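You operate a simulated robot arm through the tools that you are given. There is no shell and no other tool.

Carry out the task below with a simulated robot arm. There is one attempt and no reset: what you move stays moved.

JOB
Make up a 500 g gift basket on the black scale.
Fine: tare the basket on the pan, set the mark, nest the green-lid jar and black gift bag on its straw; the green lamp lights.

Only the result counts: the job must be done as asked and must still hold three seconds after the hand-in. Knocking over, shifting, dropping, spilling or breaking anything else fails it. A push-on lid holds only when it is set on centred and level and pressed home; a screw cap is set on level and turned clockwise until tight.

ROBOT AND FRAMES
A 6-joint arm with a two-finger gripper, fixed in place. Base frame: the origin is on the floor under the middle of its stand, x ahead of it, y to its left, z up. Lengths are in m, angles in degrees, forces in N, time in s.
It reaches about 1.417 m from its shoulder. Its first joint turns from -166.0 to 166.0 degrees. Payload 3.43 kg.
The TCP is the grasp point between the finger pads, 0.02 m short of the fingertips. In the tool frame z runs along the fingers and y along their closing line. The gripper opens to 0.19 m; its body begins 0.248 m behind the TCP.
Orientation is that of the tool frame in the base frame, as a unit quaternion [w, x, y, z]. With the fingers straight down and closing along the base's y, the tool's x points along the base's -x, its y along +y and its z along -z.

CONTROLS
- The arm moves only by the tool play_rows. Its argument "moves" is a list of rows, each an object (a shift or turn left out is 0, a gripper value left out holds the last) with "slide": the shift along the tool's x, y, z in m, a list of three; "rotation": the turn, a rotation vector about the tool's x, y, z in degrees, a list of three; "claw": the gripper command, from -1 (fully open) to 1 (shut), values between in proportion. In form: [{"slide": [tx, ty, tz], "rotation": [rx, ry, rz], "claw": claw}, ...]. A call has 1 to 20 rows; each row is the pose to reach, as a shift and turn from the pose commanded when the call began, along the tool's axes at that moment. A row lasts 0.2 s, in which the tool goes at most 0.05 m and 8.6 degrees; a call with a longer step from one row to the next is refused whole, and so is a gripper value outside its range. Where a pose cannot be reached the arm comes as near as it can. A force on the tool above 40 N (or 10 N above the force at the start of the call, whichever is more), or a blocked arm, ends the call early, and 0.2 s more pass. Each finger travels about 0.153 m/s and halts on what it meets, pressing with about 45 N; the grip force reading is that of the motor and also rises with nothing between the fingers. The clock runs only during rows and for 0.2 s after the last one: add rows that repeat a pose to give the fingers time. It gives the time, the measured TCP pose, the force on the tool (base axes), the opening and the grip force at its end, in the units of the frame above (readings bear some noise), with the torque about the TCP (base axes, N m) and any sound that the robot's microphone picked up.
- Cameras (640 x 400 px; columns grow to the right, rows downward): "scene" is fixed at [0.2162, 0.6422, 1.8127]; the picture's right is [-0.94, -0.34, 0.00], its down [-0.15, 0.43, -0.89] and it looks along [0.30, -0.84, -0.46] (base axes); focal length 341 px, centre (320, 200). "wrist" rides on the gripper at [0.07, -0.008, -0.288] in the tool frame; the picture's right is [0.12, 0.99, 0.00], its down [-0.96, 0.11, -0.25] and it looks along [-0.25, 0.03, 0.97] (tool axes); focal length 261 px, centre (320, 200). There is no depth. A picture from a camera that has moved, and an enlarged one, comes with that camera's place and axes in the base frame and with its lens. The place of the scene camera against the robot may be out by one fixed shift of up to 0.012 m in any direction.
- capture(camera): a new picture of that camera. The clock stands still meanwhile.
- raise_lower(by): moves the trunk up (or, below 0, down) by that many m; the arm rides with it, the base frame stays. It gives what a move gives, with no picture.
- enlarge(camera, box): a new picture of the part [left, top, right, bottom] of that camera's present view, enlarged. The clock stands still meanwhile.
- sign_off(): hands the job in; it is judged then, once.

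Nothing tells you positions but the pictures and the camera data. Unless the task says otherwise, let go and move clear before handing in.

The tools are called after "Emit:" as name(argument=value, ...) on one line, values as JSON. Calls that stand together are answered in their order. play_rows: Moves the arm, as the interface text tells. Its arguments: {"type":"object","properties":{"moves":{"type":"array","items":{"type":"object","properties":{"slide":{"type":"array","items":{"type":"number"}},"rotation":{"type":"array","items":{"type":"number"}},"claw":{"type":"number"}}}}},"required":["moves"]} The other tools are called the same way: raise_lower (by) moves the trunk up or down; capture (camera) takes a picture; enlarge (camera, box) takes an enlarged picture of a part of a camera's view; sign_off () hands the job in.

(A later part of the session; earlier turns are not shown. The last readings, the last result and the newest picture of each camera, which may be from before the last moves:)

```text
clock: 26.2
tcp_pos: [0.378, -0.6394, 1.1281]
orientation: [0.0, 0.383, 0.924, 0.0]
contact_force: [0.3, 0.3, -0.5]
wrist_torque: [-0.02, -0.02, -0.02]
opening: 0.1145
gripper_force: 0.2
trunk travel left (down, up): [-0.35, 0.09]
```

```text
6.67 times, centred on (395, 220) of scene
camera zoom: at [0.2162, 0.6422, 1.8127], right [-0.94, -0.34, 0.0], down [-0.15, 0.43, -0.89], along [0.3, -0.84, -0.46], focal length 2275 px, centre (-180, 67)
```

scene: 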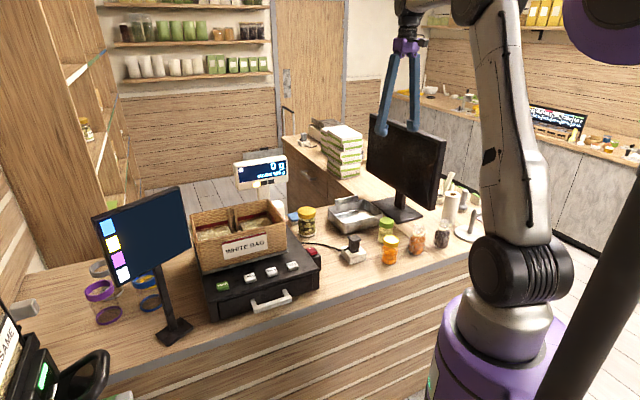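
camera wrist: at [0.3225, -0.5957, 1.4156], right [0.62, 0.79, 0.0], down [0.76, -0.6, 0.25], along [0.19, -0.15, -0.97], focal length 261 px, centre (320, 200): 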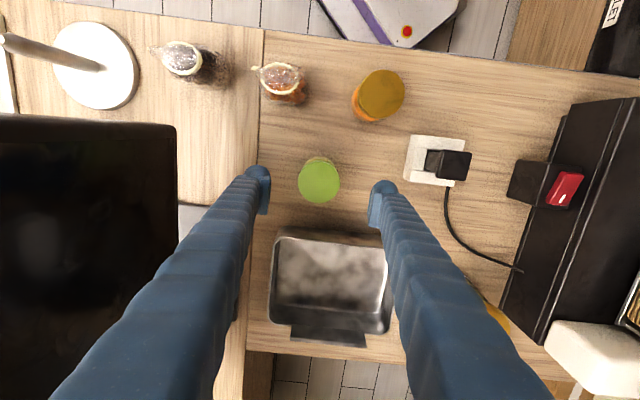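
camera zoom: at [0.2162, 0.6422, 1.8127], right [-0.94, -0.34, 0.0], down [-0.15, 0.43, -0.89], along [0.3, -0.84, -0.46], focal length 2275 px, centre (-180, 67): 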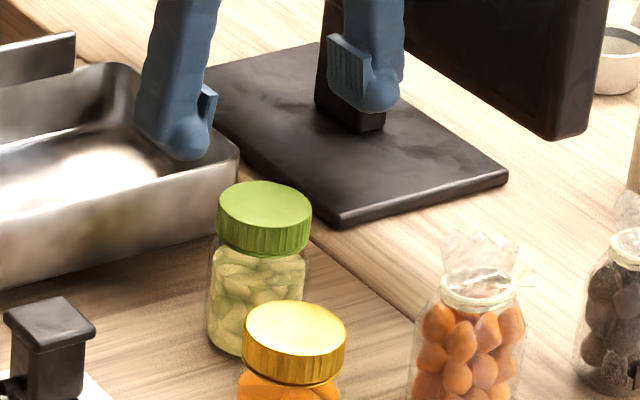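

The jar is centred between the pads. I'll lower onto the lid/upper body and close.

Emit:
play_rows(moves=[{"slide": [0.0005, -0.001, 0.03]}, {"slide": [0.0005, -0.001, 0.06]}, {"slide": [0.0005, -0.001, 0.085]}, {"slide": [0.0005, -0.001, 0.1]}, {"slide": [0.0005, -0.001, 0.1]}])

Emit:
enlarge(camera="wrist", box=[240, 130, 400, 230])

Emit:
enlarge(camera="scene", box=[360, 190, 430, 250])

```text
clock: 27.4
tcp_pos: [0.3752, -0.6389, 1.0278]
orientation: [-0.001, 0.382, 0.924, 0.0]
contact_force: [-0.3, 1.3, -1.0]
wrist_torque: [0.0, -0.02, -0.03]
opening: 0.1141
gripper_force: 0.0
trunk travel left (down, up): [-0.35, 0.09]
```

```text
4.00 times, centred on (320, 180) of wrist
camera zoom: at [0.3205, -0.5949, 1.3157], right [0.62, 0.79, 0.0], down [0.76, -0.6, 0.25], along [0.19, -0.15, -0.97], focal length 1043 px, centre (320, 280)
```

zoom: 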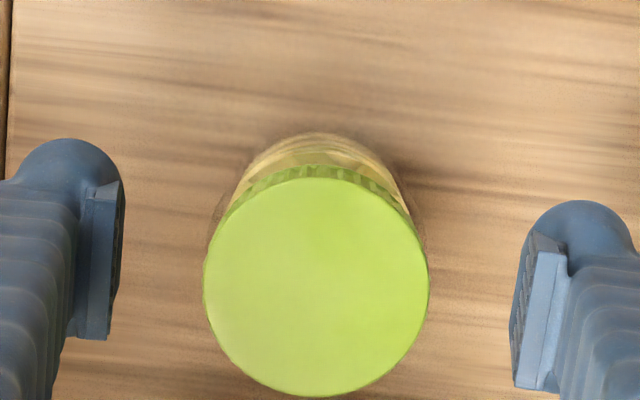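

```text
6.67 times, centred on (395, 220) of scene
camera zoom: at [0.2162, 0.6422, 1.8127], right [-0.94, -0.34, 0.0], down [-0.15, 0.43, -0.89], along [0.3, -0.84, -0.46], focal length 2275 px, centre (-180, 67)
```

zoom: 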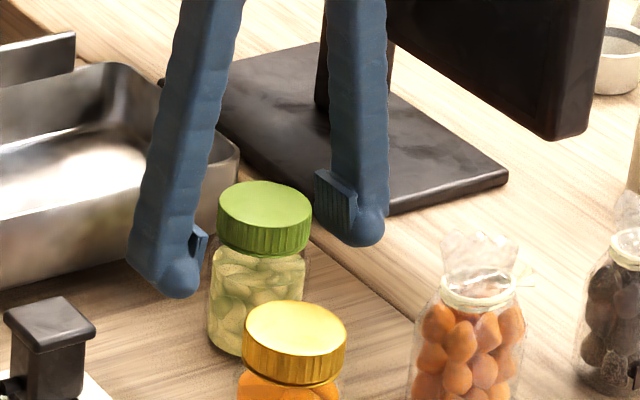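

Centred within a couple of mm; I'll lower 1 cm more and close the gripper.

Emit:
play_rows(moves=[{"slide": [-0.002, 0, 0.01], "claw": -0.2}, {"slide": [-0.002, 0, 0.01], "claw": 0.1}, {"slide": [-0.002, 0, 0.01], "claw": 0.3}, {"slide": [-0.002, 0, 0.01], "claw": 0.4}, {"slide": [-0.002, 0, 0.01], "claw": 0.6}, {"slide": [-0.002, 0, 0.01], "claw": 1}, {"slide": [-0.002, 0, 0.01], "claw": 1}, {"slide": [-0.002, 0, 0.01], "claw": 1}])

Emit:
enlarge(camera="scene", box=[360, 190, 430, 250])

```text
clock: 29.2
tcp_pos: [0.3763, -0.6395, 1.0187]
orientation: [0.0, 0.381, 0.924, 0.0]
contact_force: [0.1, -2.3, 1.8]
wrist_torque: [-0.07, -0.06, -0.04]
opening: 0.0661
gripper_force: 45.3
trunk travel left (down, up): [-0.35, 0.09]
```

```text
6.67 times, centred on (395, 220) of scene
camera zoom: at [0.2162, 0.6422, 1.8127], right [-0.94, -0.34, 0.0], down [-0.15, 0.43, -0.89], along [0.3, -0.84, -0.46], focal length 2275 px, centre (-180, 67)
```

zoom: 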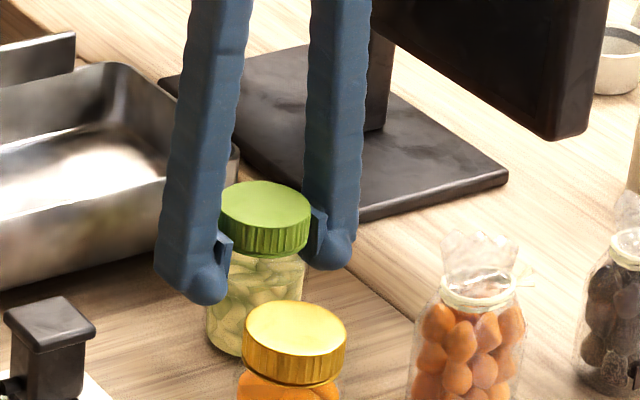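

The jar is gripped (opening 0.066, 45 N). Lifting straight up.

Emit:
play_rows(moves=[{"slide": [0, 0, -0.01], "claw": 1}, {"slide": [0, 0, -0.03], "claw": 1}, {"slide": [0, 0, -0.065], "claw": 1}, {"slide": [0, 0, -0.105], "claw": 1}, {"slide": [0, 0, -0.145], "claw": 1}, {"slide": [0, 0, -0.185], "claw": 1}, {"slide": [0, 0, -0.225], "claw": 1}, {"slide": [0, 0, -0.265], "claw": 1}, {"slide": [0, 0, -0.305], "claw": 1}, {"slide": [0, 0, -0.345], "claw": 1}, {"slide": [0, 0, -0.38], "claw": 1}])

Emit:
capture(camera="scene")

Emit:
capture(camera="wrist")

```text
clock: 31.6
tcp_pos: [0.3767, -0.6401, 1.3982]
orientation: [-0.001, 0.382, 0.924, 0.001]
contact_force: [0.6, -0.3, -3.2]
wrist_torque: [-0.04, -0.02, 0.0]
opening: 0.0645
gripper_force: 45.3
trunk travel left (down, up): [-0.35, 0.09]
```

```text
taken
```

scene: 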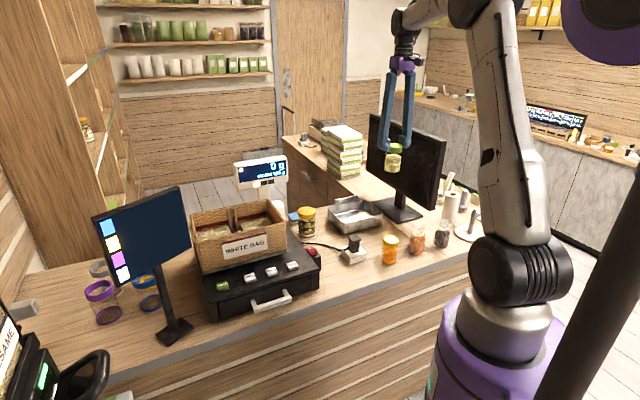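

```text
taken
camera wrist: at [0.3216, -0.5966, 1.6859], right [0.62, 0.79, 0.0], down [0.76, -0.6, 0.25], along [0.19, -0.15, -0.97], focal length 261 px, centre (320, 200)
```

wrist: 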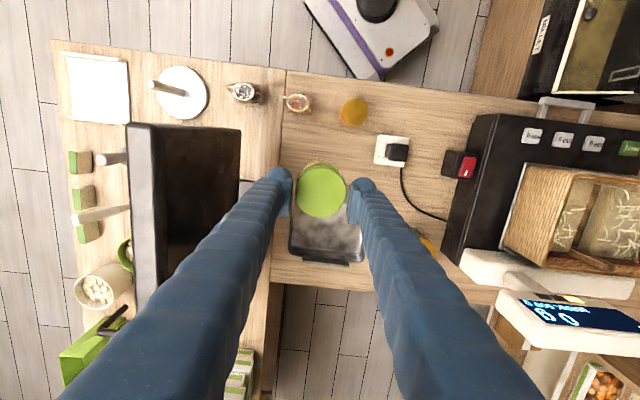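

The jar is securely held (about 0.3 kg). I carry it at height to above the left straw pad (about (0.90, -0.18)), turning the gripper so its fingers close front-to-back of the basket.

Emit:
play_rows(moves=[{"slide": [-0.0028, 0.0435, 0], "rotation": [0, 0, -5.625], "claw": 1}, {"slide": [-0.0057, 0.087, 0], "rotation": [0, 0, -11.25], "claw": 1}, {"slide": [-0.0085, 0.1305, 0], "rotation": [0, 0, -16.875], "claw": 1}, {"slide": [-0.0113, 0.174, 0], "rotation": [0, 0, -22.5], "claw": 1}, {"slide": [-0.0142, 0.2175, 0], "rotation": [0, 0, -28.125], "claw": 1}, {"slide": [-0.017, 0.261, 0], "rotation": [0, 0, -33.75], "claw": 1}, {"slide": [-0.0199, 0.3045, 0], "rotation": [0, 0, -39.375], "claw": 1}, {"slide": [-0.0227, 0.348, 0], "rotation": [0, 0, -45], "claw": 1}, {"slide": [-0.0255, 0.3915, 0], "rotation": [0, 0, -50.625], "claw": 1}, {"slide": [-0.0284, 0.435, 0], "rotation": [0, 0, -56.25], "claw": 1}, {"slide": [-0.0312, 0.4785, 0], "rotation": [0, 0, -61.875], "claw": 1}, {"slide": [-0.034, 0.522, 0], "rotation": [0, 0, -67.5], "claw": 1}, {"slide": [-0.0369, 0.5655, 0], "rotation": [0, 0, -73.125], "claw": 1}, {"slide": [-0.0397, 0.609, 0], "rotation": [0, 0, -78.75], "claw": 1}, {"slide": [-0.0426, 0.6525, 0], "rotation": [0, 0, -84.375], "claw": 1}, {"slide": [-0.0454, 0.696, 0], "rotation": [0, 0, -90], "claw": 1}])

Emit:
capture(camera="wrist")

Emit:
capture(camera="scene")

```text
clock: 35.0
tcp_pos: [0.9036, -0.1782, 1.3964]
orientation: [-0.003, -0.384, 0.923, 0.001]
contact_force: [0.8, 0.2, -4.5]
wrist_torque: [-0.06, 0.26, 0.0]
opening: 0.0644
gripper_force: 44.8
trunk travel left (down, up): [-0.35, 0.09]
```

```text
taken
camera wrist: at [0.8628, -0.2342, 1.6839], right [-0.79, 0.62, 0.0], down [0.6, 0.76, 0.24], along [0.15, 0.19, -0.97], focal length 261 px, centre (320, 200)
```

wrist: 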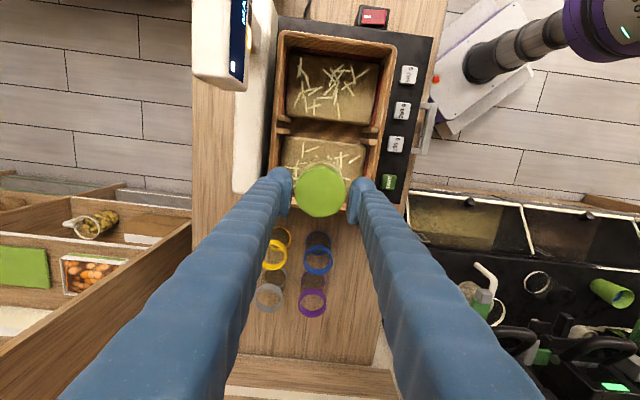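

```text
taken
```

scene: 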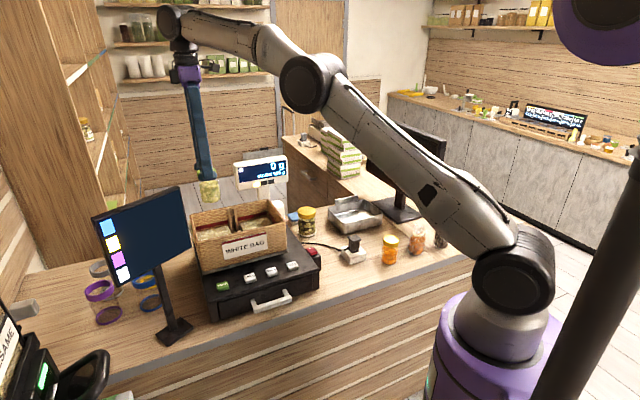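

Emit:
enlarge(camera="wrist", box=[240, 20, 440, 230])

Emit:
enlarge(camera="scene", box=[80, 120, 320, 280])

```text
1.90 times, centred on (340, 125) of wrist
camera zoom: at [0.8628, -0.2342, 1.6839], right [-0.79, 0.62, 0.0], down [0.6, 0.76, 0.24], along [0.15, 0.19, -0.97], focal length 496 px, centre (282, 343)
```

zoom: 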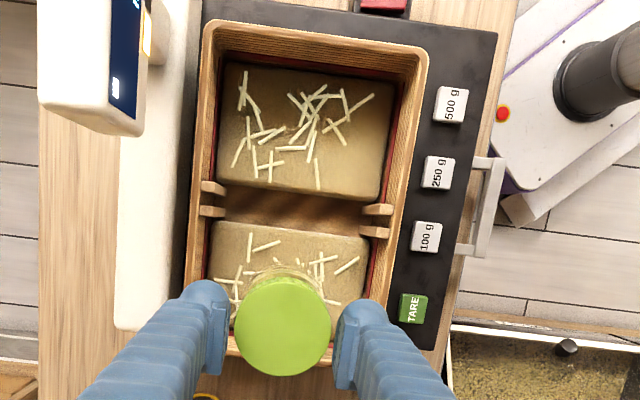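

```text
2.50 times, centred on (200, 200) of scene
camera zoom: at [0.2162, 0.6422, 1.8127], right [-0.94, -0.34, 0.0], down [-0.15, 0.43, -0.89], along [0.3, -0.84, -0.46], focal length 853 px, centre (620, 200)
```

zoom: 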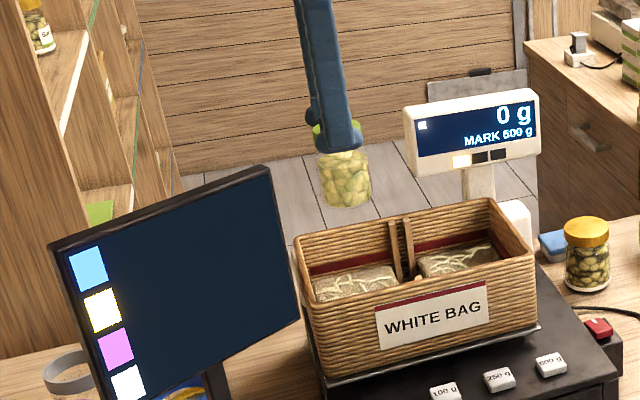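

The jar is over the left straw pad. I shift 7 mm toward the basket front to centre between the walls, and descend to just above the straw.

Emit:
play_rows(moves=[{"slide": [0, 0.007, 0.03], "claw": 1}, {"slide": [0, 0.007, 0.065], "claw": 1}, {"slide": [0, 0.007, 0.1], "claw": 1}, {"slide": [0, 0.007, 0.13], "claw": 1}, {"slide": [0, 0.007, 0.15], "claw": 1}])

Emit:
enlarge(camera="wrist", box=[240, 20, 440, 230])

Emit:
enlarge(camera="scene", box=[160, 140, 320, 260])

```text
clock: 36.2
tcp_pos: [0.8975, -0.175, 1.2475]
orientation: [-0.002, -0.383, 0.924, 0.001]
contact_force: [0.4, -0.2, -4.1]
wrist_torque: [0.02, 0.01, 0.01]
opening: 0.0643
gripper_force: 45.1
trunk travel left (down, up): [-0.35, 0.09]
```

```text
1.90 times, centred on (340, 125) of wrist
camera zoom: at [0.855, -0.23, 1.5364], right [-0.79, 0.62, 0.0], down [0.6, 0.76, 0.25], along [0.15, 0.19, -0.97], focal length 496 px, centre (282, 343)
```

zoom: 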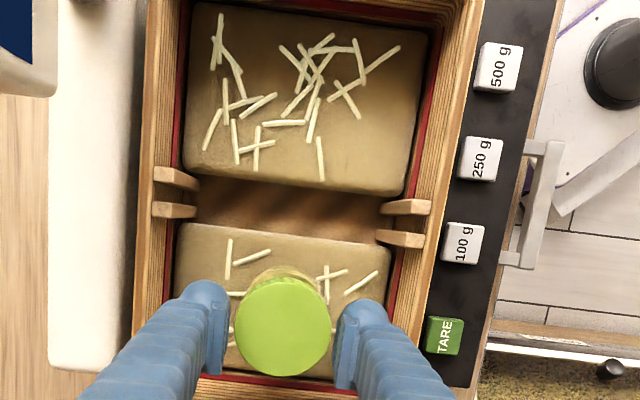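

```text
3.33 times, centred on (240, 200) of scene
camera zoom: at [0.2162, 0.6422, 1.8127], right [-0.94, -0.34, 0.0], down [-0.15, 0.43, -0.89], along [0.3, -0.84, -0.46], focal length 1138 px, centre (587, 200)
```

zoom: 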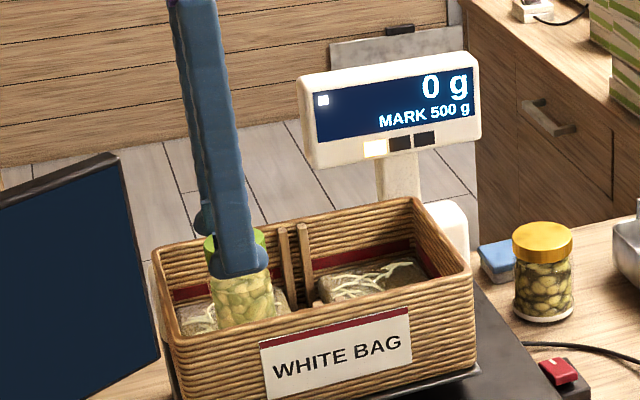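

Jar is just above the pad, fingers inside the rim with about 1 cm to spare. I nudge 4 mm back to centre and lower further in small steps, watching the force.

Emit:
play_rows(moves=[{"slide": [0, -0.004, 0.006], "claw": 1}, {"slide": [0, -0.004, 0.012], "claw": 1}, {"slide": [0, -0.004, 0.017], "claw": 1}, {"slide": [0, -0.004, 0.021], "claw": 1}, {"slide": [0, -0.004, 0.024], "claw": 1}])

Emit:
enlarge(camera="scene", box=[160, 140, 320, 260])

```text
clock: 37.4
tcp_pos: [0.8985, -0.1774, 1.2265]
orientation: [0.002, -0.382, 0.924, -0.001]
contact_force: [6.1, -0.4, 35.5]
wrist_torque: [-0.08, -0.06, -0.05]
opening: 0.0645
gripper_force: 45.1
trunk travel left (down, up): [-0.35, 0.09]
```

```text
3.33 times, centred on (240, 200) of scene
camera zoom: at [0.2162, 0.6422, 1.8127], right [-0.94, -0.34, 0.0], down [-0.15, 0.43, -0.89], along [0.3, -0.84, -0.46], focal length 1138 px, centre (587, 200)
```

zoom: 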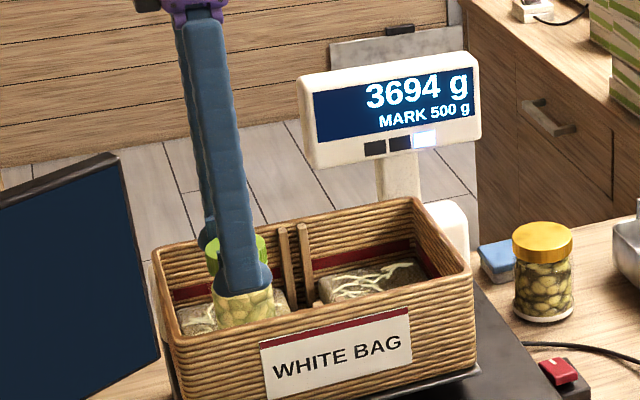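

Contact found at TCP z≈1.227 (scale reads the extra push). I'll ease up a few mm until the force is nearly gone before releasing.

Emit:
play_rows(moves=[{"slide": [0, 0, -0.002], "claw": 1}, {"slide": [0, 0, -0.0035], "claw": 1}, {"slide": [0, 0, -0.0035], "claw": 1}])

Emit:
enlarge(camera="scene", box=[160, 140, 320, 260])

Emit:
enlarge(camera="wrist", box=[240, 20, 440, 230])

```text
clock: 38.2
tcp_pos: [0.8988, -0.1773, 1.2253]
orientation: [0.0, -0.383, 0.924, 0.001]
contact_force: [2.5, -0.5, 10.7]
wrist_torque: [0.08, -0.46, -0.05]
opening: 0.0647
gripper_force: 44.8
trunk travel left (down, up): [-0.35, 0.09]
```

```text
3.33 times, centred on (240, 200) of scene
camera zoom: at [0.2162, 0.6422, 1.8127], right [-0.94, -0.34, 0.0], down [-0.15, 0.43, -0.89], along [0.3, -0.84, -0.46], focal length 1138 px, centre (587, 200)
```

zoom: 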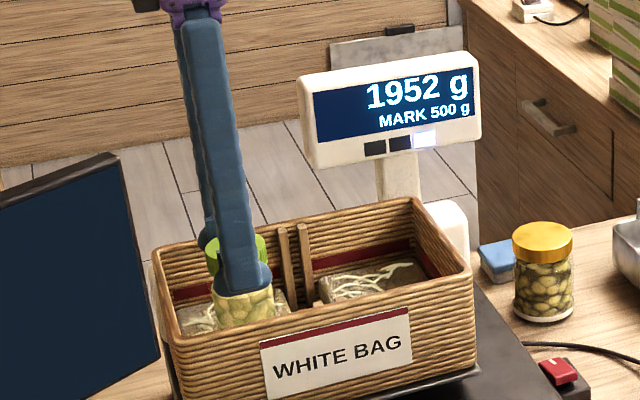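

```text
1.90 times, centred on (340, 125) of wrist
camera zoom: at [0.8565, -0.2331, 1.5144], right [-0.79, 0.62, 0.0], down [0.6, 0.76, 0.25], along [0.15, 0.2, -0.97], focal length 496 px, centre (282, 343)
```

zoom: 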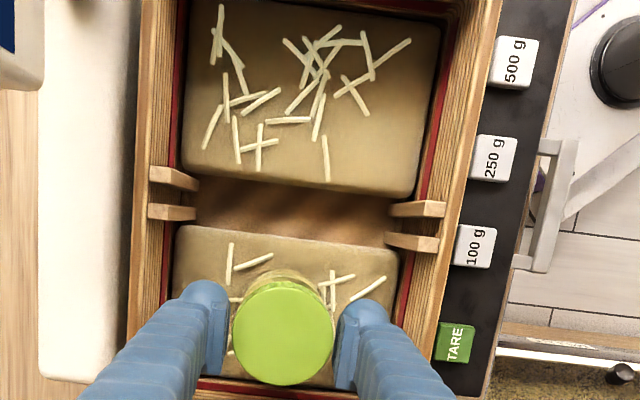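

Emit:
play_rows(moves=[{"slide": [0, 0, -0.0015], "claw": 1}, {"slide": [0, 0, -0.0015], "claw": 1}])

Emit:
enlarge(camera="scene", box=[160, 140, 320, 260])

```text
clock: 38.8
tcp_pos: [0.8997, -0.1783, 1.2272]
orientation: [-0.001, -0.383, 0.924, 0.001]
contact_force: [0.1, 0.4, -3.1]
wrist_torque: [0.01, 0.0, 0.0]
opening: 0.0646
gripper_force: 45.0
trunk travel left (down, up): [-0.35, 0.09]
```

```text
3.33 times, centred on (240, 200) of scene
camera zoom: at [0.2162, 0.6422, 1.8127], right [-0.94, -0.34, 0.0], down [-0.15, 0.43, -0.89], along [0.3, -0.84, -0.46], focal length 1138 px, centre (587, 200)
```

zoom: 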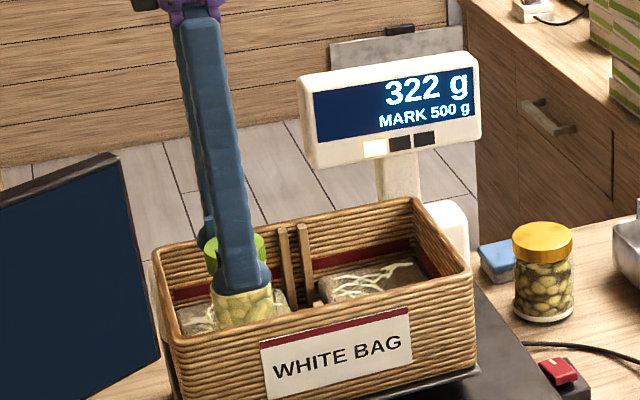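

The jar is just resting on the straw. I'll open the fingers by only ~4 mm each to release it without touching the basket.

Emit:
play_rows(moves=[{"slide": [0, 0, 0], "claw": 0.3}, {"slide": [0, 0, 0], "claw": 0.26}, {"slide": [0, 0, 0], "claw": 0.23}, {"slide": [0, 0, 0], "claw": 0.23}])

Emit:
enlarge(camera="scene", box=[160, 140, 320, 260])

Emit:
enlarge(camera="wrist", box=[240, 120, 400, 240])

```text
clock: 39.8
tcp_pos: [0.8997, -0.1773, 1.2285]
orientation: [0.0, -0.383, 0.924, 0.0]
contact_force: [-0.3, 0.8, 0.1]
wrist_torque: [-0.01, -0.02, -0.02]
opening: 0.0732
gripper_force: 0.1
trunk travel left (down, up): [-0.35, 0.09]
```

```text
3.33 times, centred on (240, 200) of scene
camera zoom: at [0.2162, 0.6422, 1.8127], right [-0.94, -0.34, 0.0], down [-0.15, 0.43, -0.89], along [0.3, -0.84, -0.46], focal length 1138 px, centre (587, 200)
```

zoom: 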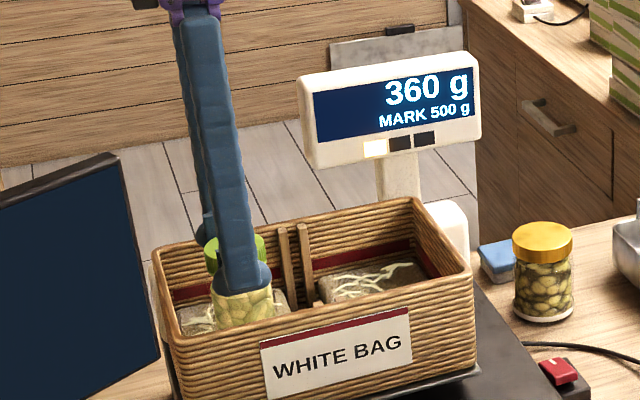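

```text
3.33 times, centred on (320, 180) of wrist
camera zoom: at [0.8571, -0.2331, 1.5168], right [-0.79, 0.62, 0.0], down [0.6, 0.76, 0.25], along [0.15, 0.19, -0.97], focal length 869 px, centre (320, 267)
```

zoom: 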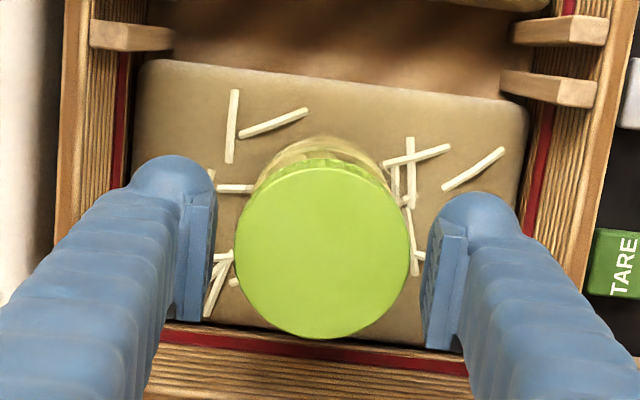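

The jar stands free at 360 g, so the bag should be about 140 g. I withdraw straight up.

Emit:
play_rows(moves=[{"slide": [0, 0, -0.01], "claw": 0.23}, {"slide": [0, 0, -0.025], "claw": 0.23}, {"slide": [0, 0, -0.05], "claw": 0.23}, {"slide": [0, 0, -0.085], "claw": 0.23}, {"slide": [0, 0, -0.125], "claw": 0.23}, {"slide": [0, 0, -0.165], "claw": 0.23}])

Emit:
capture(camera="wrist")

Emit:
enlarge(camera="scene", box=[160, 140, 320, 260])

```text
clock: 41.2
tcp_pos: [0.8986, -0.1771, 1.3903]
orientation: [-0.002, -0.383, 0.924, 0.001]
contact_force: [0.1, 0.3, 0.2]
wrist_torque: [0.02, 0.02, 0.03]
opening: 0.0733
gripper_force: 0.1
trunk travel left (down, up): [-0.35, 0.09]
```

```text
taken
camera wrist: at [0.8572, -0.2332, 1.679], right [-0.79, 0.62, 0.0], down [0.6, 0.76, 0.25], along [0.15, 0.2, -0.97], focal length 261 px, centre (320, 200)
```

wrist: 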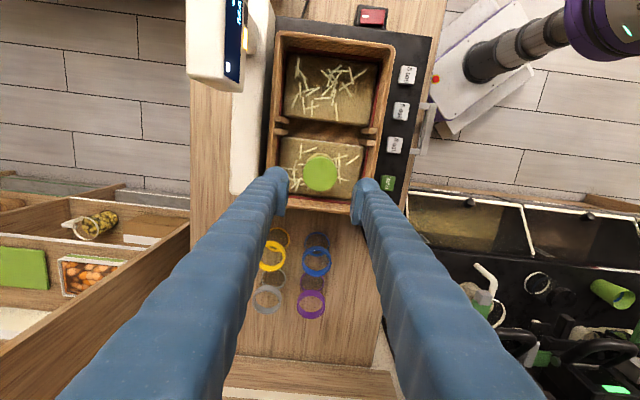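

```text
3.33 times, centred on (240, 200) of scene
camera zoom: at [0.2162, 0.6422, 1.8127], right [-0.94, -0.34, 0.0], down [-0.15, 0.43, -0.89], along [0.3, -0.84, -0.46], focal length 1138 px, centre (587, 200)
```

zoom: 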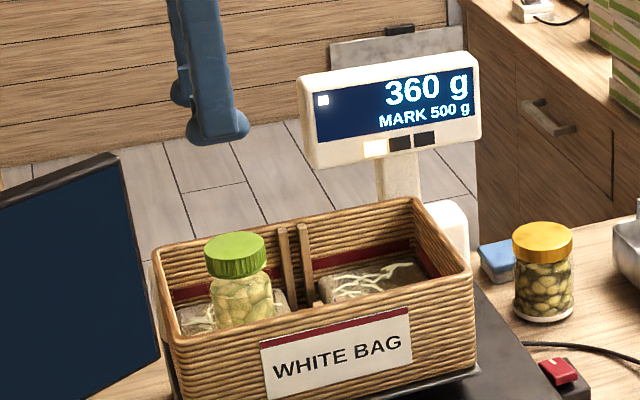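

The jar stands steadily in the left half at 360 g. Next I head back toward the bags, turning the tool so the fingers will close along y.

Emit:
play_rows(moves=[{"slide": [0.0425, 0.0104, -0.005], "rotation": [0, 0, 3.75], "claw": 0.23}, {"slide": [0.085, 0.0207, -0.01], "rotation": [0, 0, 7.5], "claw": 0.23}, {"slide": [0.1276, 0.031, -0.015], "rotation": [0, 0, 11.25], "claw": 0.1}, {"slide": [0.1701, 0.0414, -0.02], "rotation": [0, 0, 15], "claw": 0}, {"slide": [0.2126, 0.0518, -0.025], "rotation": [0, 0, 18.75], "claw": -0.1}, {"slide": [0.2551, 0.0621, -0.03], "rotation": [0, 0, 22.5], "claw": -0.1}, {"slide": [0.2976, 0.0725, -0.035], "rotation": [0, 0, 26.25], "claw": -0.1}, {"slide": [0.3401, 0.0828, -0.04], "rotation": [0, 0, 30], "claw": -0.1}, {"slide": [0.3827, 0.0932, -0.045], "rotation": [0, 0, 33.75], "claw": -0.1}, {"slide": [0.4252, 0.1035, -0.05], "rotation": [0, 0, 37.5], "claw": -0.1}, {"slide": [0.4677, 0.1139, -0.055], "rotation": [0, 0, 41.25], "claw": -0.1}, {"slide": [0.5102, 0.1242, -0.06], "rotation": [0, 0, 45], "claw": -0.1}])

Emit:
capture(camera="scene")

Emit:
capture(camera="wrist")

```text
clock: 43.8
tcp_pos: [0.4496, -0.4481, 1.4573]
orientation: [-0.001, 0.001, 1.0, 0.0]
contact_force: [0.1, -0.3, -0.9]
wrist_torque: [0.05, -0.08, -0.01]
opening: 0.1045
gripper_force: 0.1
trunk travel left (down, up): [-0.35, 0.09]
```

```text
taken
```

scene: 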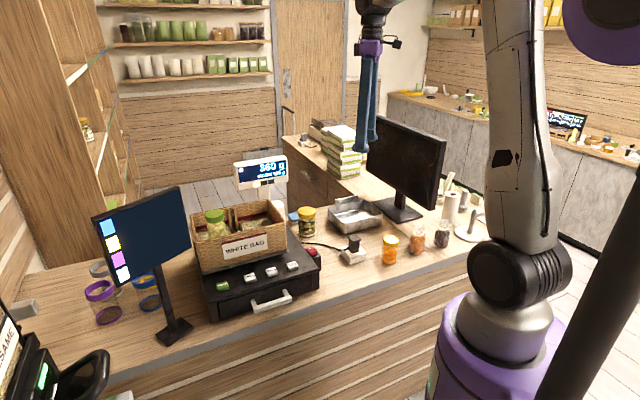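

```text
taken
camera wrist: at [0.3797, -0.4568, 1.7436], right [-0.12, 0.99, 0.0], down [0.96, 0.12, 0.25], along [0.25, 0.03, -0.97], focal length 261 px, centre (320, 200)
```

wrist: 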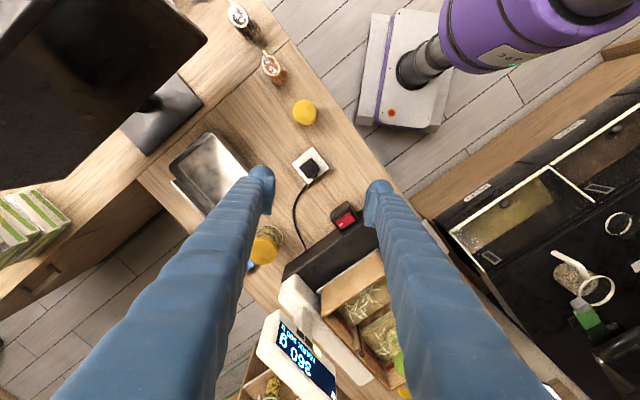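

Now I move to the start of a leaned approach line to the black bag (hub leaning away from the monitor), and look along it.

Emit:
play_rows(moves=[{"slide": [0.037, -0.0188, 0.003], "claw": -0.1}, {"slide": [0.074, -0.0375, 0.006], "claw": -0.1}, {"slide": [0.111, -0.0563, 0.009], "claw": -0.1}, {"slide": [0.148, -0.075, 0.012], "claw": -0.1}, {"slide": [0.185, -0.0938, 0.015], "claw": -0.1}, {"slide": [0.222, -0.1125, 0.018], "rotation": [0, -3, 0], "claw": -0.1}, {"slide": [0.26, -0.1313, 0.021], "rotation": [0, -6, 0], "claw": -0.1}, {"slide": [0.297, -0.15, 0.024], "rotation": [0, -9, 0], "claw": -0.1}, {"slide": [0.334, -0.1688, 0.027], "rotation": [0, -12, 0], "claw": -0.1}, {"slide": [0.371, -0.1875, 0.03], "rotation": [0, -15, 0], "claw": -0.1}, {"slide": [0.408, -0.2063, 0.033], "rotation": [0, -18, 0], "claw": -0.1}, {"slide": [0.445, -0.225, 0.037], "rotation": [0, -20, 0], "claw": -0.1}])

Emit:
capture(camera="wrist")

Emit:
capture(camera="scene")

```text
clock: 46.4
tcp_pos: [0.0013, -0.6769, 1.4181]
orientation: [0.174, -0.001, 0.985, 0.0]
contact_force: [-0.6, 0.3, 0.5]
wrist_torque: [0.09, -0.13, 0.05]
opening: 0.1046
gripper_force: 0.1
trunk travel left (down, up): [-0.35, 0.09]
```

```text
taken
camera wrist: at [-0.1639, -0.6866, 1.664], right [-0.11, 0.99, -0.04], down [0.82, 0.12, 0.56], along [0.56, 0.03, -0.83], focal length 261 px, centre (320, 200)
```

wrist: 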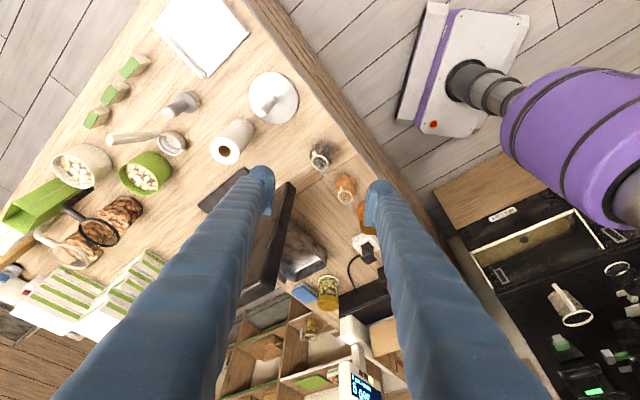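

```text
taken
```

scene: 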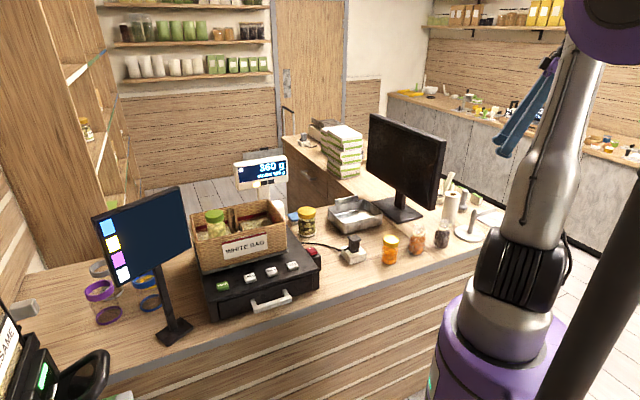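

Emit:
enlarge(camera="wrist", box=[240, 110, 400, 230])

Emit:
enlarge(camera="wrist", box=[280, 120, 370, 190])

```text
3.33 times, centred on (320, 170) of wrist
camera zoom: at [-0.1639, -0.6866, 1.664], right [-0.11, 0.99, -0.04], down [0.82, 0.12, 0.56], along [0.56, 0.03, -0.83], focal length 869 px, centre (320, 300)
```

zoom: 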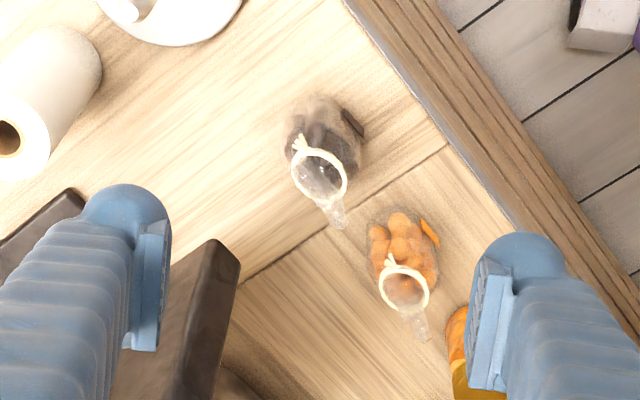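

```text
5.71 times, centred on (325, 155) of wrist
camera zoom: at [-0.1639, -0.6866, 1.664], right [-0.11, 0.99, -0.04], down [0.82, 0.12, 0.56], along [0.56, 0.03, -0.83], focal length 1489 px, centre (291, 457)
```

zoom: 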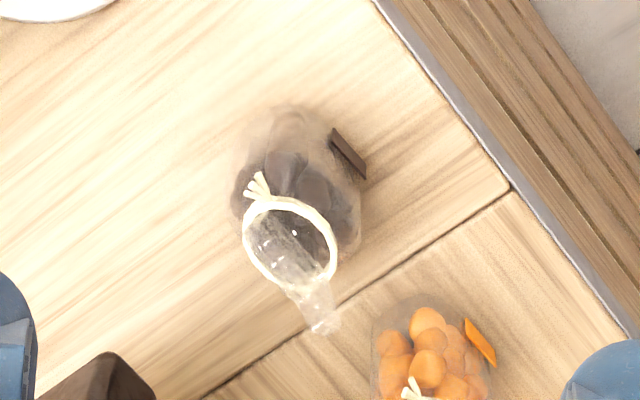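

The bag's axis is at about (0.139, -0.677), with the monitor edge ~5 cm beyond it on the far side; the leaned approach clears it. I advance along the tool axis to just above gripping height.

Emit:
play_rows(moves=[{"slide": [0.0075, 0, 0.04], "claw": -0.1}, {"slide": [0.0075, 0, 0.085], "claw": -0.1}, {"slide": [0.0075, 0, 0.13], "claw": -0.1}, {"slide": [0.0075, 0, 0.175], "claw": -0.1}, {"slide": [0.0075, 0, 0.22], "claw": -0.1}, {"slide": [0.0075, 0, 0.26], "claw": -0.1}, {"slide": [0.0075, 0, 0.295], "claw": -0.1}])

Emit:
capture(camera="wrist")

Emit:
enlarge(camera="scene", box=[370, 100, 530, 270])

```text
clock: 48.0
tcp_pos: [0.1001, -0.6749, 1.1367]
orientation: [0.174, 0.001, 0.985, 0.0]
contact_force: [-0.6, -0.2, 0.0]
wrist_torque: [-0.02, 0.0, -0.03]
opening: 0.1045
gripper_force: 0.1
trunk travel left (down, up): [-0.35, 0.09]
```

```text
taken
camera wrist: at [-0.0636, -0.6835, 1.3827], right [-0.11, 0.99, -0.04], down [0.82, 0.12, 0.56], along [0.56, 0.03, -0.83], focal length 261 px, centre (320, 200)
```

wrist: 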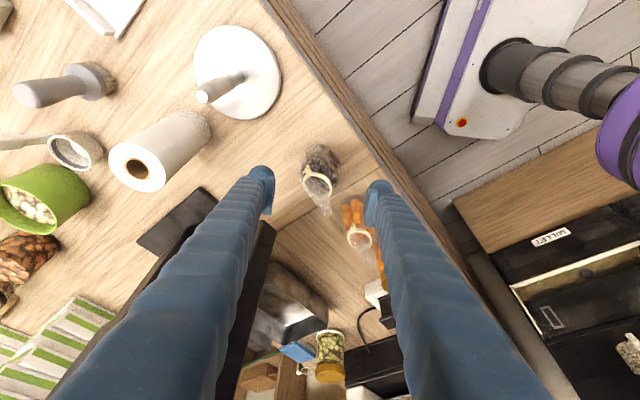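

```text
2.35 times, centred on (450, 185) of scene
camera zoom: at [0.2162, 0.6422, 1.8127], right [-0.94, -0.34, 0.0], down [-0.15, 0.43, -0.89], along [0.3, -0.84, -0.46], focal length 803 px, centre (14, 235)
```

zoom: 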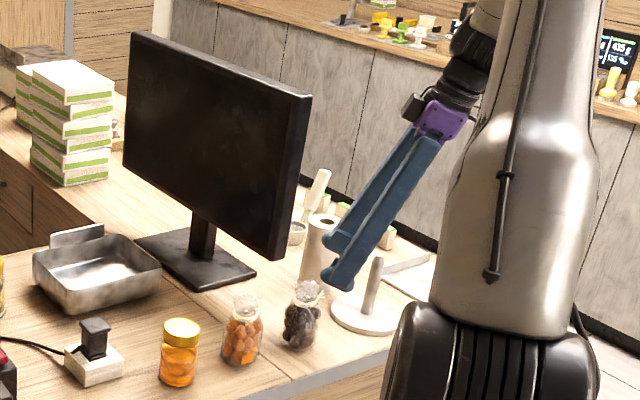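

Emit:
enlarge(camera="wrist", box=[240, 110, 400, 230])

Emit:
enlarge(camera="scene", box=[420, 190, 480, 250])

```text
3.33 times, centred on (320, 170) of wrist
camera zoom: at [-0.0636, -0.6835, 1.3827], right [-0.11, 0.99, -0.04], down [0.82, 0.12, 0.56], along [0.56, 0.03, -0.83], focal length 869 px, centre (320, 300)
```

zoom: 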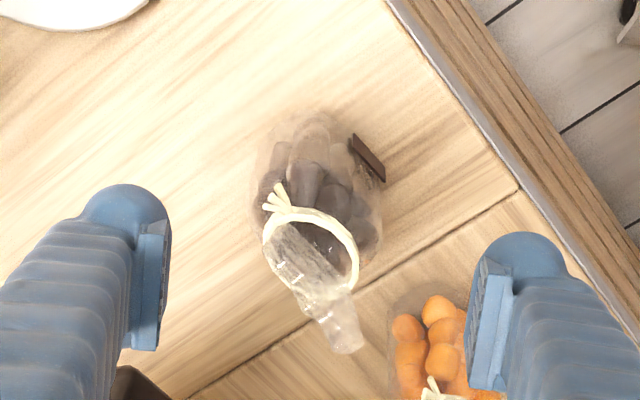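

```text
6.67 times, centred on (450, 220) of scene
camera zoom: at [0.2162, 0.6422, 1.8127], right [-0.94, -0.34, 0.0], down [-0.15, 0.43, -0.89], along [0.3, -0.84, -0.46], focal length 2275 px, centre (-547, 67)
```

zoom: 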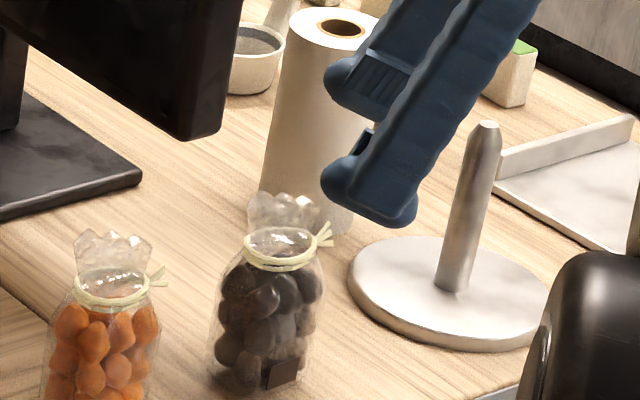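

The ring of the bag is at about (0.136, -0.678, 1.054); I align and go down to grip the upper body.

Emit:
play_rows(moves=[{"slide": [0.0065, -0.003, 0.03], "claw": -0.1}, {"slide": [0.0065, -0.003, 0.06], "claw": -0.1}, {"slide": [0.0065, -0.003, 0.09], "claw": -0.1}, {"slide": [0.0065, -0.003, 0.11], "claw": -0.1}, {"slide": [0.0065, -0.003, 0.122], "claw": -0.1}, {"slide": [0.0065, -0.003, 0.122], "claw": -0.1}])

Emit:
enlarge(camera="wrist", box=[240, 110, 400, 230])

Emit:
enlarge(camera="scene", box=[410, 180, 480, 250])

```text
clock: 49.4
tcp_pos: [0.1339, -0.6787, 1.0193]
orientation: [0.174, 0.0, 0.985, 0.0]
contact_force: [0.1, 0.7, -0.4]
wrist_torque: [0.03, -0.04, 0.0]
opening: 0.1044
gripper_force: 0.1
trunk travel left (down, up): [-0.35, 0.09]
```

```text
3.33 times, centred on (320, 170) of wrist
camera zoom: at [-0.0296, -0.6868, 1.2656], right [-0.11, 0.99, -0.04], down [0.82, 0.12, 0.56], along [0.56, 0.03, -0.83], focal length 869 px, centre (320, 300)
```

zoom: 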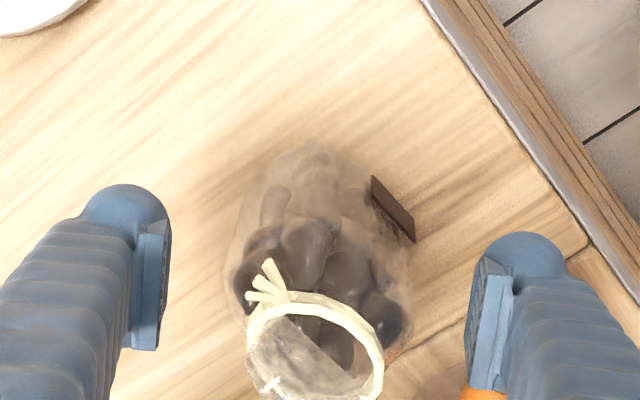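

```text
5.71 times, centred on (445, 215) of scene
camera zoom: at [0.2162, 0.6422, 1.8127], right [-0.94, -0.34, 0.0], down [-0.15, 0.43, -0.89], along [0.3, -0.84, -0.46], focal length 1950 px, centre (-394, 114)
```

zoom: 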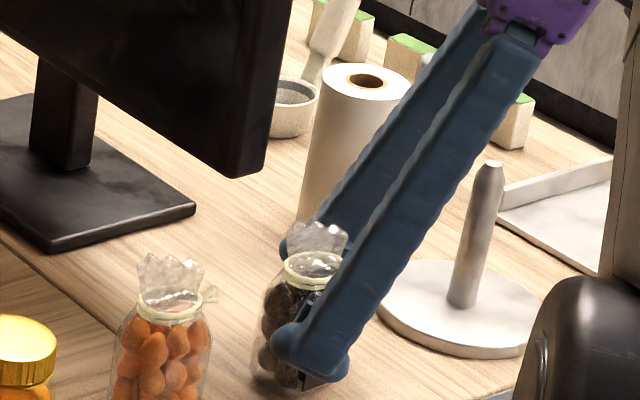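

The fingers straddle the bag evenly. Closing.

Emit:
play_rows(moves=[{"slide": [0, 0, 0], "claw": 0.05}, {"slide": [0, 0, 0], "claw": 0.2}, {"slide": [0, 0, 0], "claw": 0.3}, {"slide": [0, 0, 0], "claw": 0.4}, {"slide": [0, 0, 0], "claw": 0.6}, {"slide": [0, 0, 0], "claw": 1}, {"slide": [0, 0, 0], "claw": 1}, {"slide": [0, 0, 0], "claw": 1}])

Emit:
enlarge(camera="wrist", box=[240, 110, 400, 230])

Emit:
enlarge(camera="scene", box=[410, 180, 480, 250])

```text
clock: 51.2
tcp_pos: [0.1325, -0.6795, 1.0192]
orientation: [0.173, 0.0, 0.985, 0.0]
contact_force: [-0.1, -1.3, 4.3]
wrist_torque: [-0.13, 0.02, 0.03]
opening: 0.0654
gripper_force: 45.6
trunk travel left (down, up): [-0.35, 0.09]
```

```text
3.33 times, centred on (320, 170) of wrist
camera zoom: at [-0.0296, -0.6867, 1.2661], right [-0.11, 0.99, -0.04], down [0.82, 0.12, 0.56], along [0.56, 0.03, -0.83], focal length 869 px, centre (320, 300)
```

zoom: 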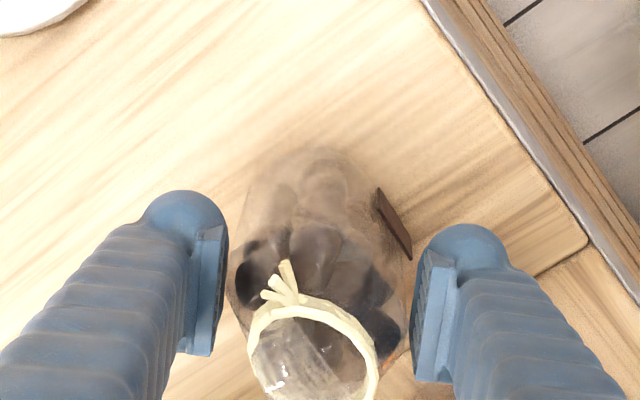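

```text
5.71 times, centred on (445, 215) of scene
camera zoom: at [0.2162, 0.6422, 1.8127], right [-0.94, -0.34, 0.0], down [-0.15, 0.43, -0.89], along [0.3, -0.84, -0.46], focal length 1950 px, centre (-394, 114)
```

zoom: 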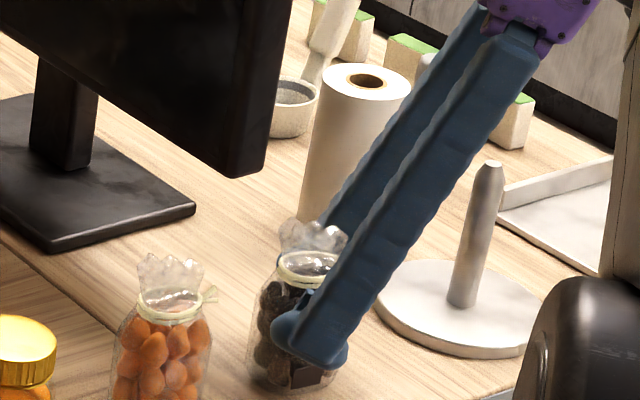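

The bag is gripped (0.065 opening). I lift it back out along the approach line, away from the monitor.

Emit:
play_rows(moves=[{"slide": [0, 0, -0.006], "claw": 1}, {"slide": [0, 0, -0.02], "claw": 1}, {"slide": [0, 0, -0.045], "claw": 1}, {"slide": [0, 0, -0.08], "claw": 1}, {"slide": [0, 0, -0.12], "claw": 1}, {"slide": [0, 0, -0.16], "claw": 1}, {"slide": [0, 0, -0.2], "claw": 1}, {"slide": [0, 0, -0.24], "claw": 1}, {"slide": [0, 0, -0.28], "claw": 1}, {"slide": [0, 0, -0.32], "claw": 1}, {"slide": [0, 0, -0.36], "claw": 1}, {"slide": [0, 0, -0.4], "claw": 1}])

Emit:
capture(camera="scene")

Emit:
capture(camera="wrist")

```text
clock: 53.8
tcp_pos: [-0.0017, -0.678, 1.3983]
orientation: [0.174, 0.0, 0.985, 0.0]
contact_force: [0.5, -0.8, -0.7]
wrist_torque: [-0.04, -0.01, 0.01]
opening: 0.0652
gripper_force: 45.1
trunk travel left (down, up): [-0.35, 0.09]
```

```text
taken
```

scene: 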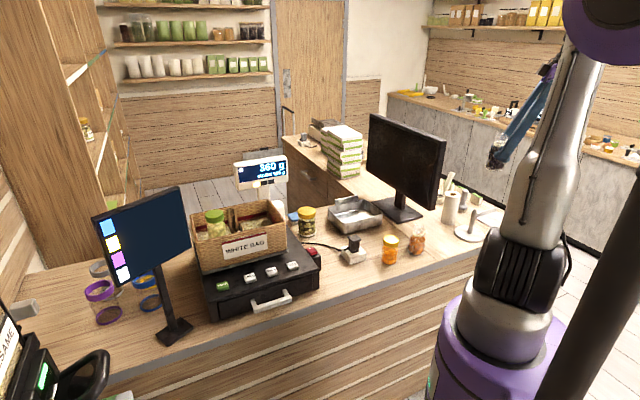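

```text
taken
camera wrist: at [-0.1655, -0.6862, 1.6449], right [-0.11, 0.99, -0.04], down [0.82, 0.12, 0.56], along [0.56, 0.03, -0.83], focal length 261 px, centre (320, 200)
```

wrist: 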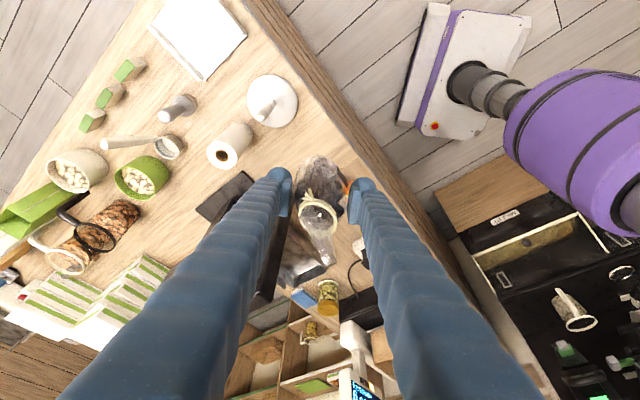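

The black bag is lifted cleanly; the orange bag still stands. I carry it to above the right half of the basket, keeping the bag upright while turning the tool's heading 45°.

Emit:
play_rows(moves=[{"slide": [-0.0378, 0.02, 0.0137], "rotation": [0.77, 0, 2.115], "claw": 1}, {"slide": [-0.0756, 0.0399, 0.0275], "rotation": [1.54, 0, 4.23], "claw": 1}, {"slide": [-0.1133, 0.0599, 0.0412], "rotation": [2.31, 0, 6.345], "claw": 1}, {"slide": [-0.1511, 0.0799, 0.055], "rotation": [3.08, 0, 8.46], "claw": 1}, {"slide": [-0.1889, 0.0999, 0.0687], "rotation": [3.85, 0, 10.575], "claw": 1}, {"slide": [-0.2267, 0.1198, 0.0825], "rotation": [4.62, 0, 12.69], "claw": 1}, {"slide": [-0.2644, 0.1398, 0.0962], "rotation": [5.39, 0, 14.805], "claw": 1}, {"slide": [-0.3022, 0.1598, 0.11], "rotation": [6.16, 0, 16.92], "claw": 1}, {"slide": [-0.34, 0.1797, 0.1237], "rotation": [6.93, 0, 19.035], "claw": 1}, {"slide": [-0.3778, 0.1997, 0.1375], "rotation": [7.7, 0, 21.15], "claw": 1}, {"slide": [-0.4155, 0.2197, 0.1512], "rotation": [8.46, 0, 23.265], "claw": 1}, {"slide": [-0.4533, 0.2396, 0.1649], "rotation": [9.23, 0, 25.38], "claw": 1}, {"slide": [-0.4911, 0.2596, 0.1787], "rotation": [10.0, 0, 27.495], "claw": 1}, {"slide": [-0.5289, 0.2796, 0.1924], "rotation": [10.77, 0, 29.61], "claw": 1}, {"slide": [-0.5666, 0.2996, 0.2062], "rotation": [11.54, 0, 31.725], "claw": 1}, {"slide": [-0.6044, 0.3195, 0.2199], "rotation": [12.31, 0, 33.84], "claw": 1}, {"slide": [-0.6422, 0.3395, 0.2337], "rotation": [13.08, 0, 35.955], "claw": 1}, {"slide": [-0.68, 0.3595, 0.2474], "rotation": [13.85, 0, 38.07], "claw": 1}, {"slide": [-0.7177, 0.3794, 0.2612], "rotation": [14.62, 0, 40.185], "claw": 1}, {"slide": [-0.7555, 0.3994, 0.2749], "rotation": [15.39, 0, 42.3], "claw": 1}])

Emit:
capture(camera="scene")

Emit:
capture(camera="wrist")

```text
clock: 58.0
tcp_pos: [0.8064, -0.2763, 1.3934]
orientation: [0.159, 0.377, 0.91, -0.067]
contact_force: [0.4, 0.3, -1.2]
wrist_torque: [-0.08, 0.13, -0.04]
opening: 0.066
gripper_force: 45.5
trunk travel left (down, up): [-0.35, 0.09]
```

```text
taken
```

scene: 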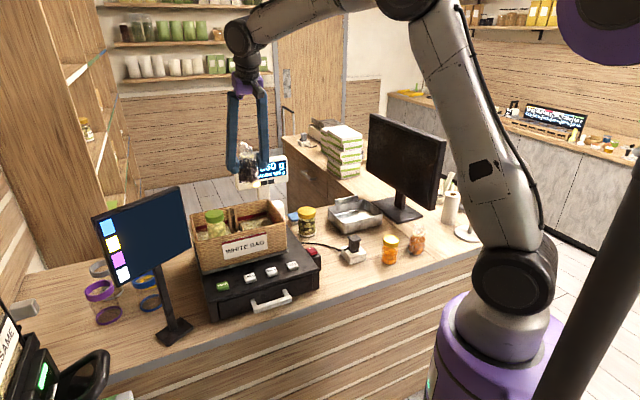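

```text
taken
camera wrist: at [0.6853, -0.166, 1.6397], right [0.62, 0.78, -0.04], down [0.66, -0.5, 0.56], along [0.42, -0.38, -0.83], focal length 261 px, centre (320, 200)
```

wrist: 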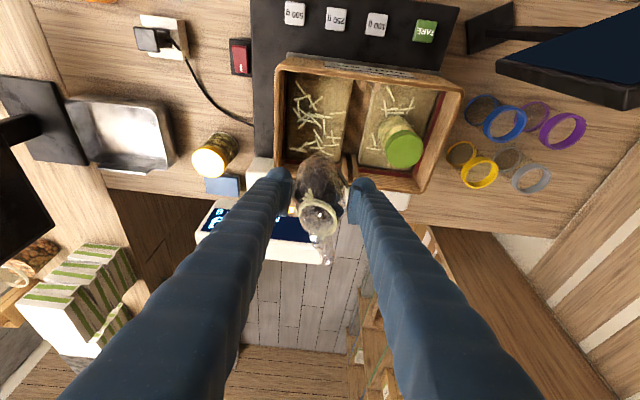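

Emit:
enlarge(camera="wrist", box=[250, 40, 470, 220])

Emit:
enlarge(camera="scene", box=[160, 120, 320, 280])

```text
2.22 times, centred on (360, 130) of wrist
camera zoom: at [0.6853, -0.166, 1.6397], right [0.62, 0.78, -0.04], down [0.66, -0.5, 0.56], along [0.42, -0.38, -0.83], focal length 579 px, centre (231, 356)
```

zoom: 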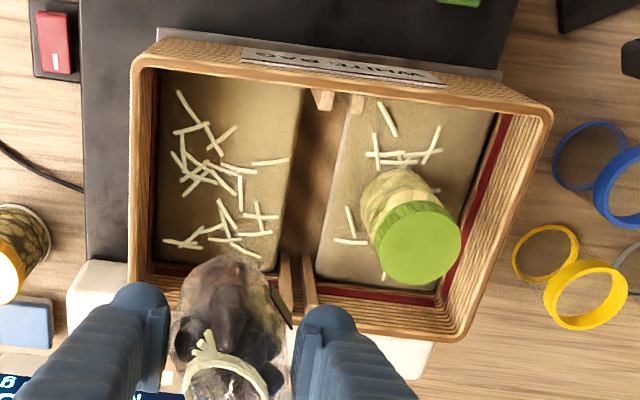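

```text
2.50 times, centred on (240, 200) of scene
camera zoom: at [0.2162, 0.6422, 1.8127], right [-0.94, -0.34, 0.0], down [-0.15, 0.43, -0.89], along [0.3, -0.84, -0.46], focal length 853 px, centre (520, 200)
```

zoom: 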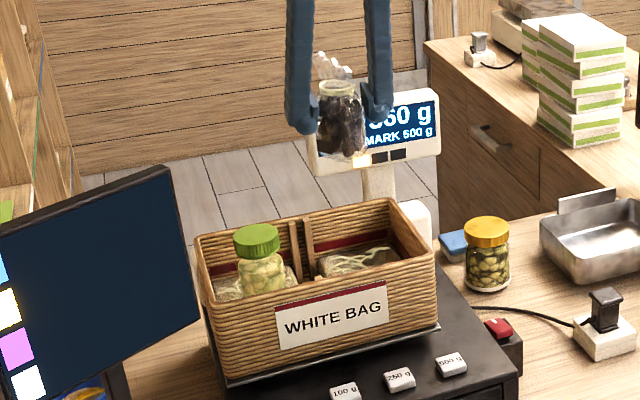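

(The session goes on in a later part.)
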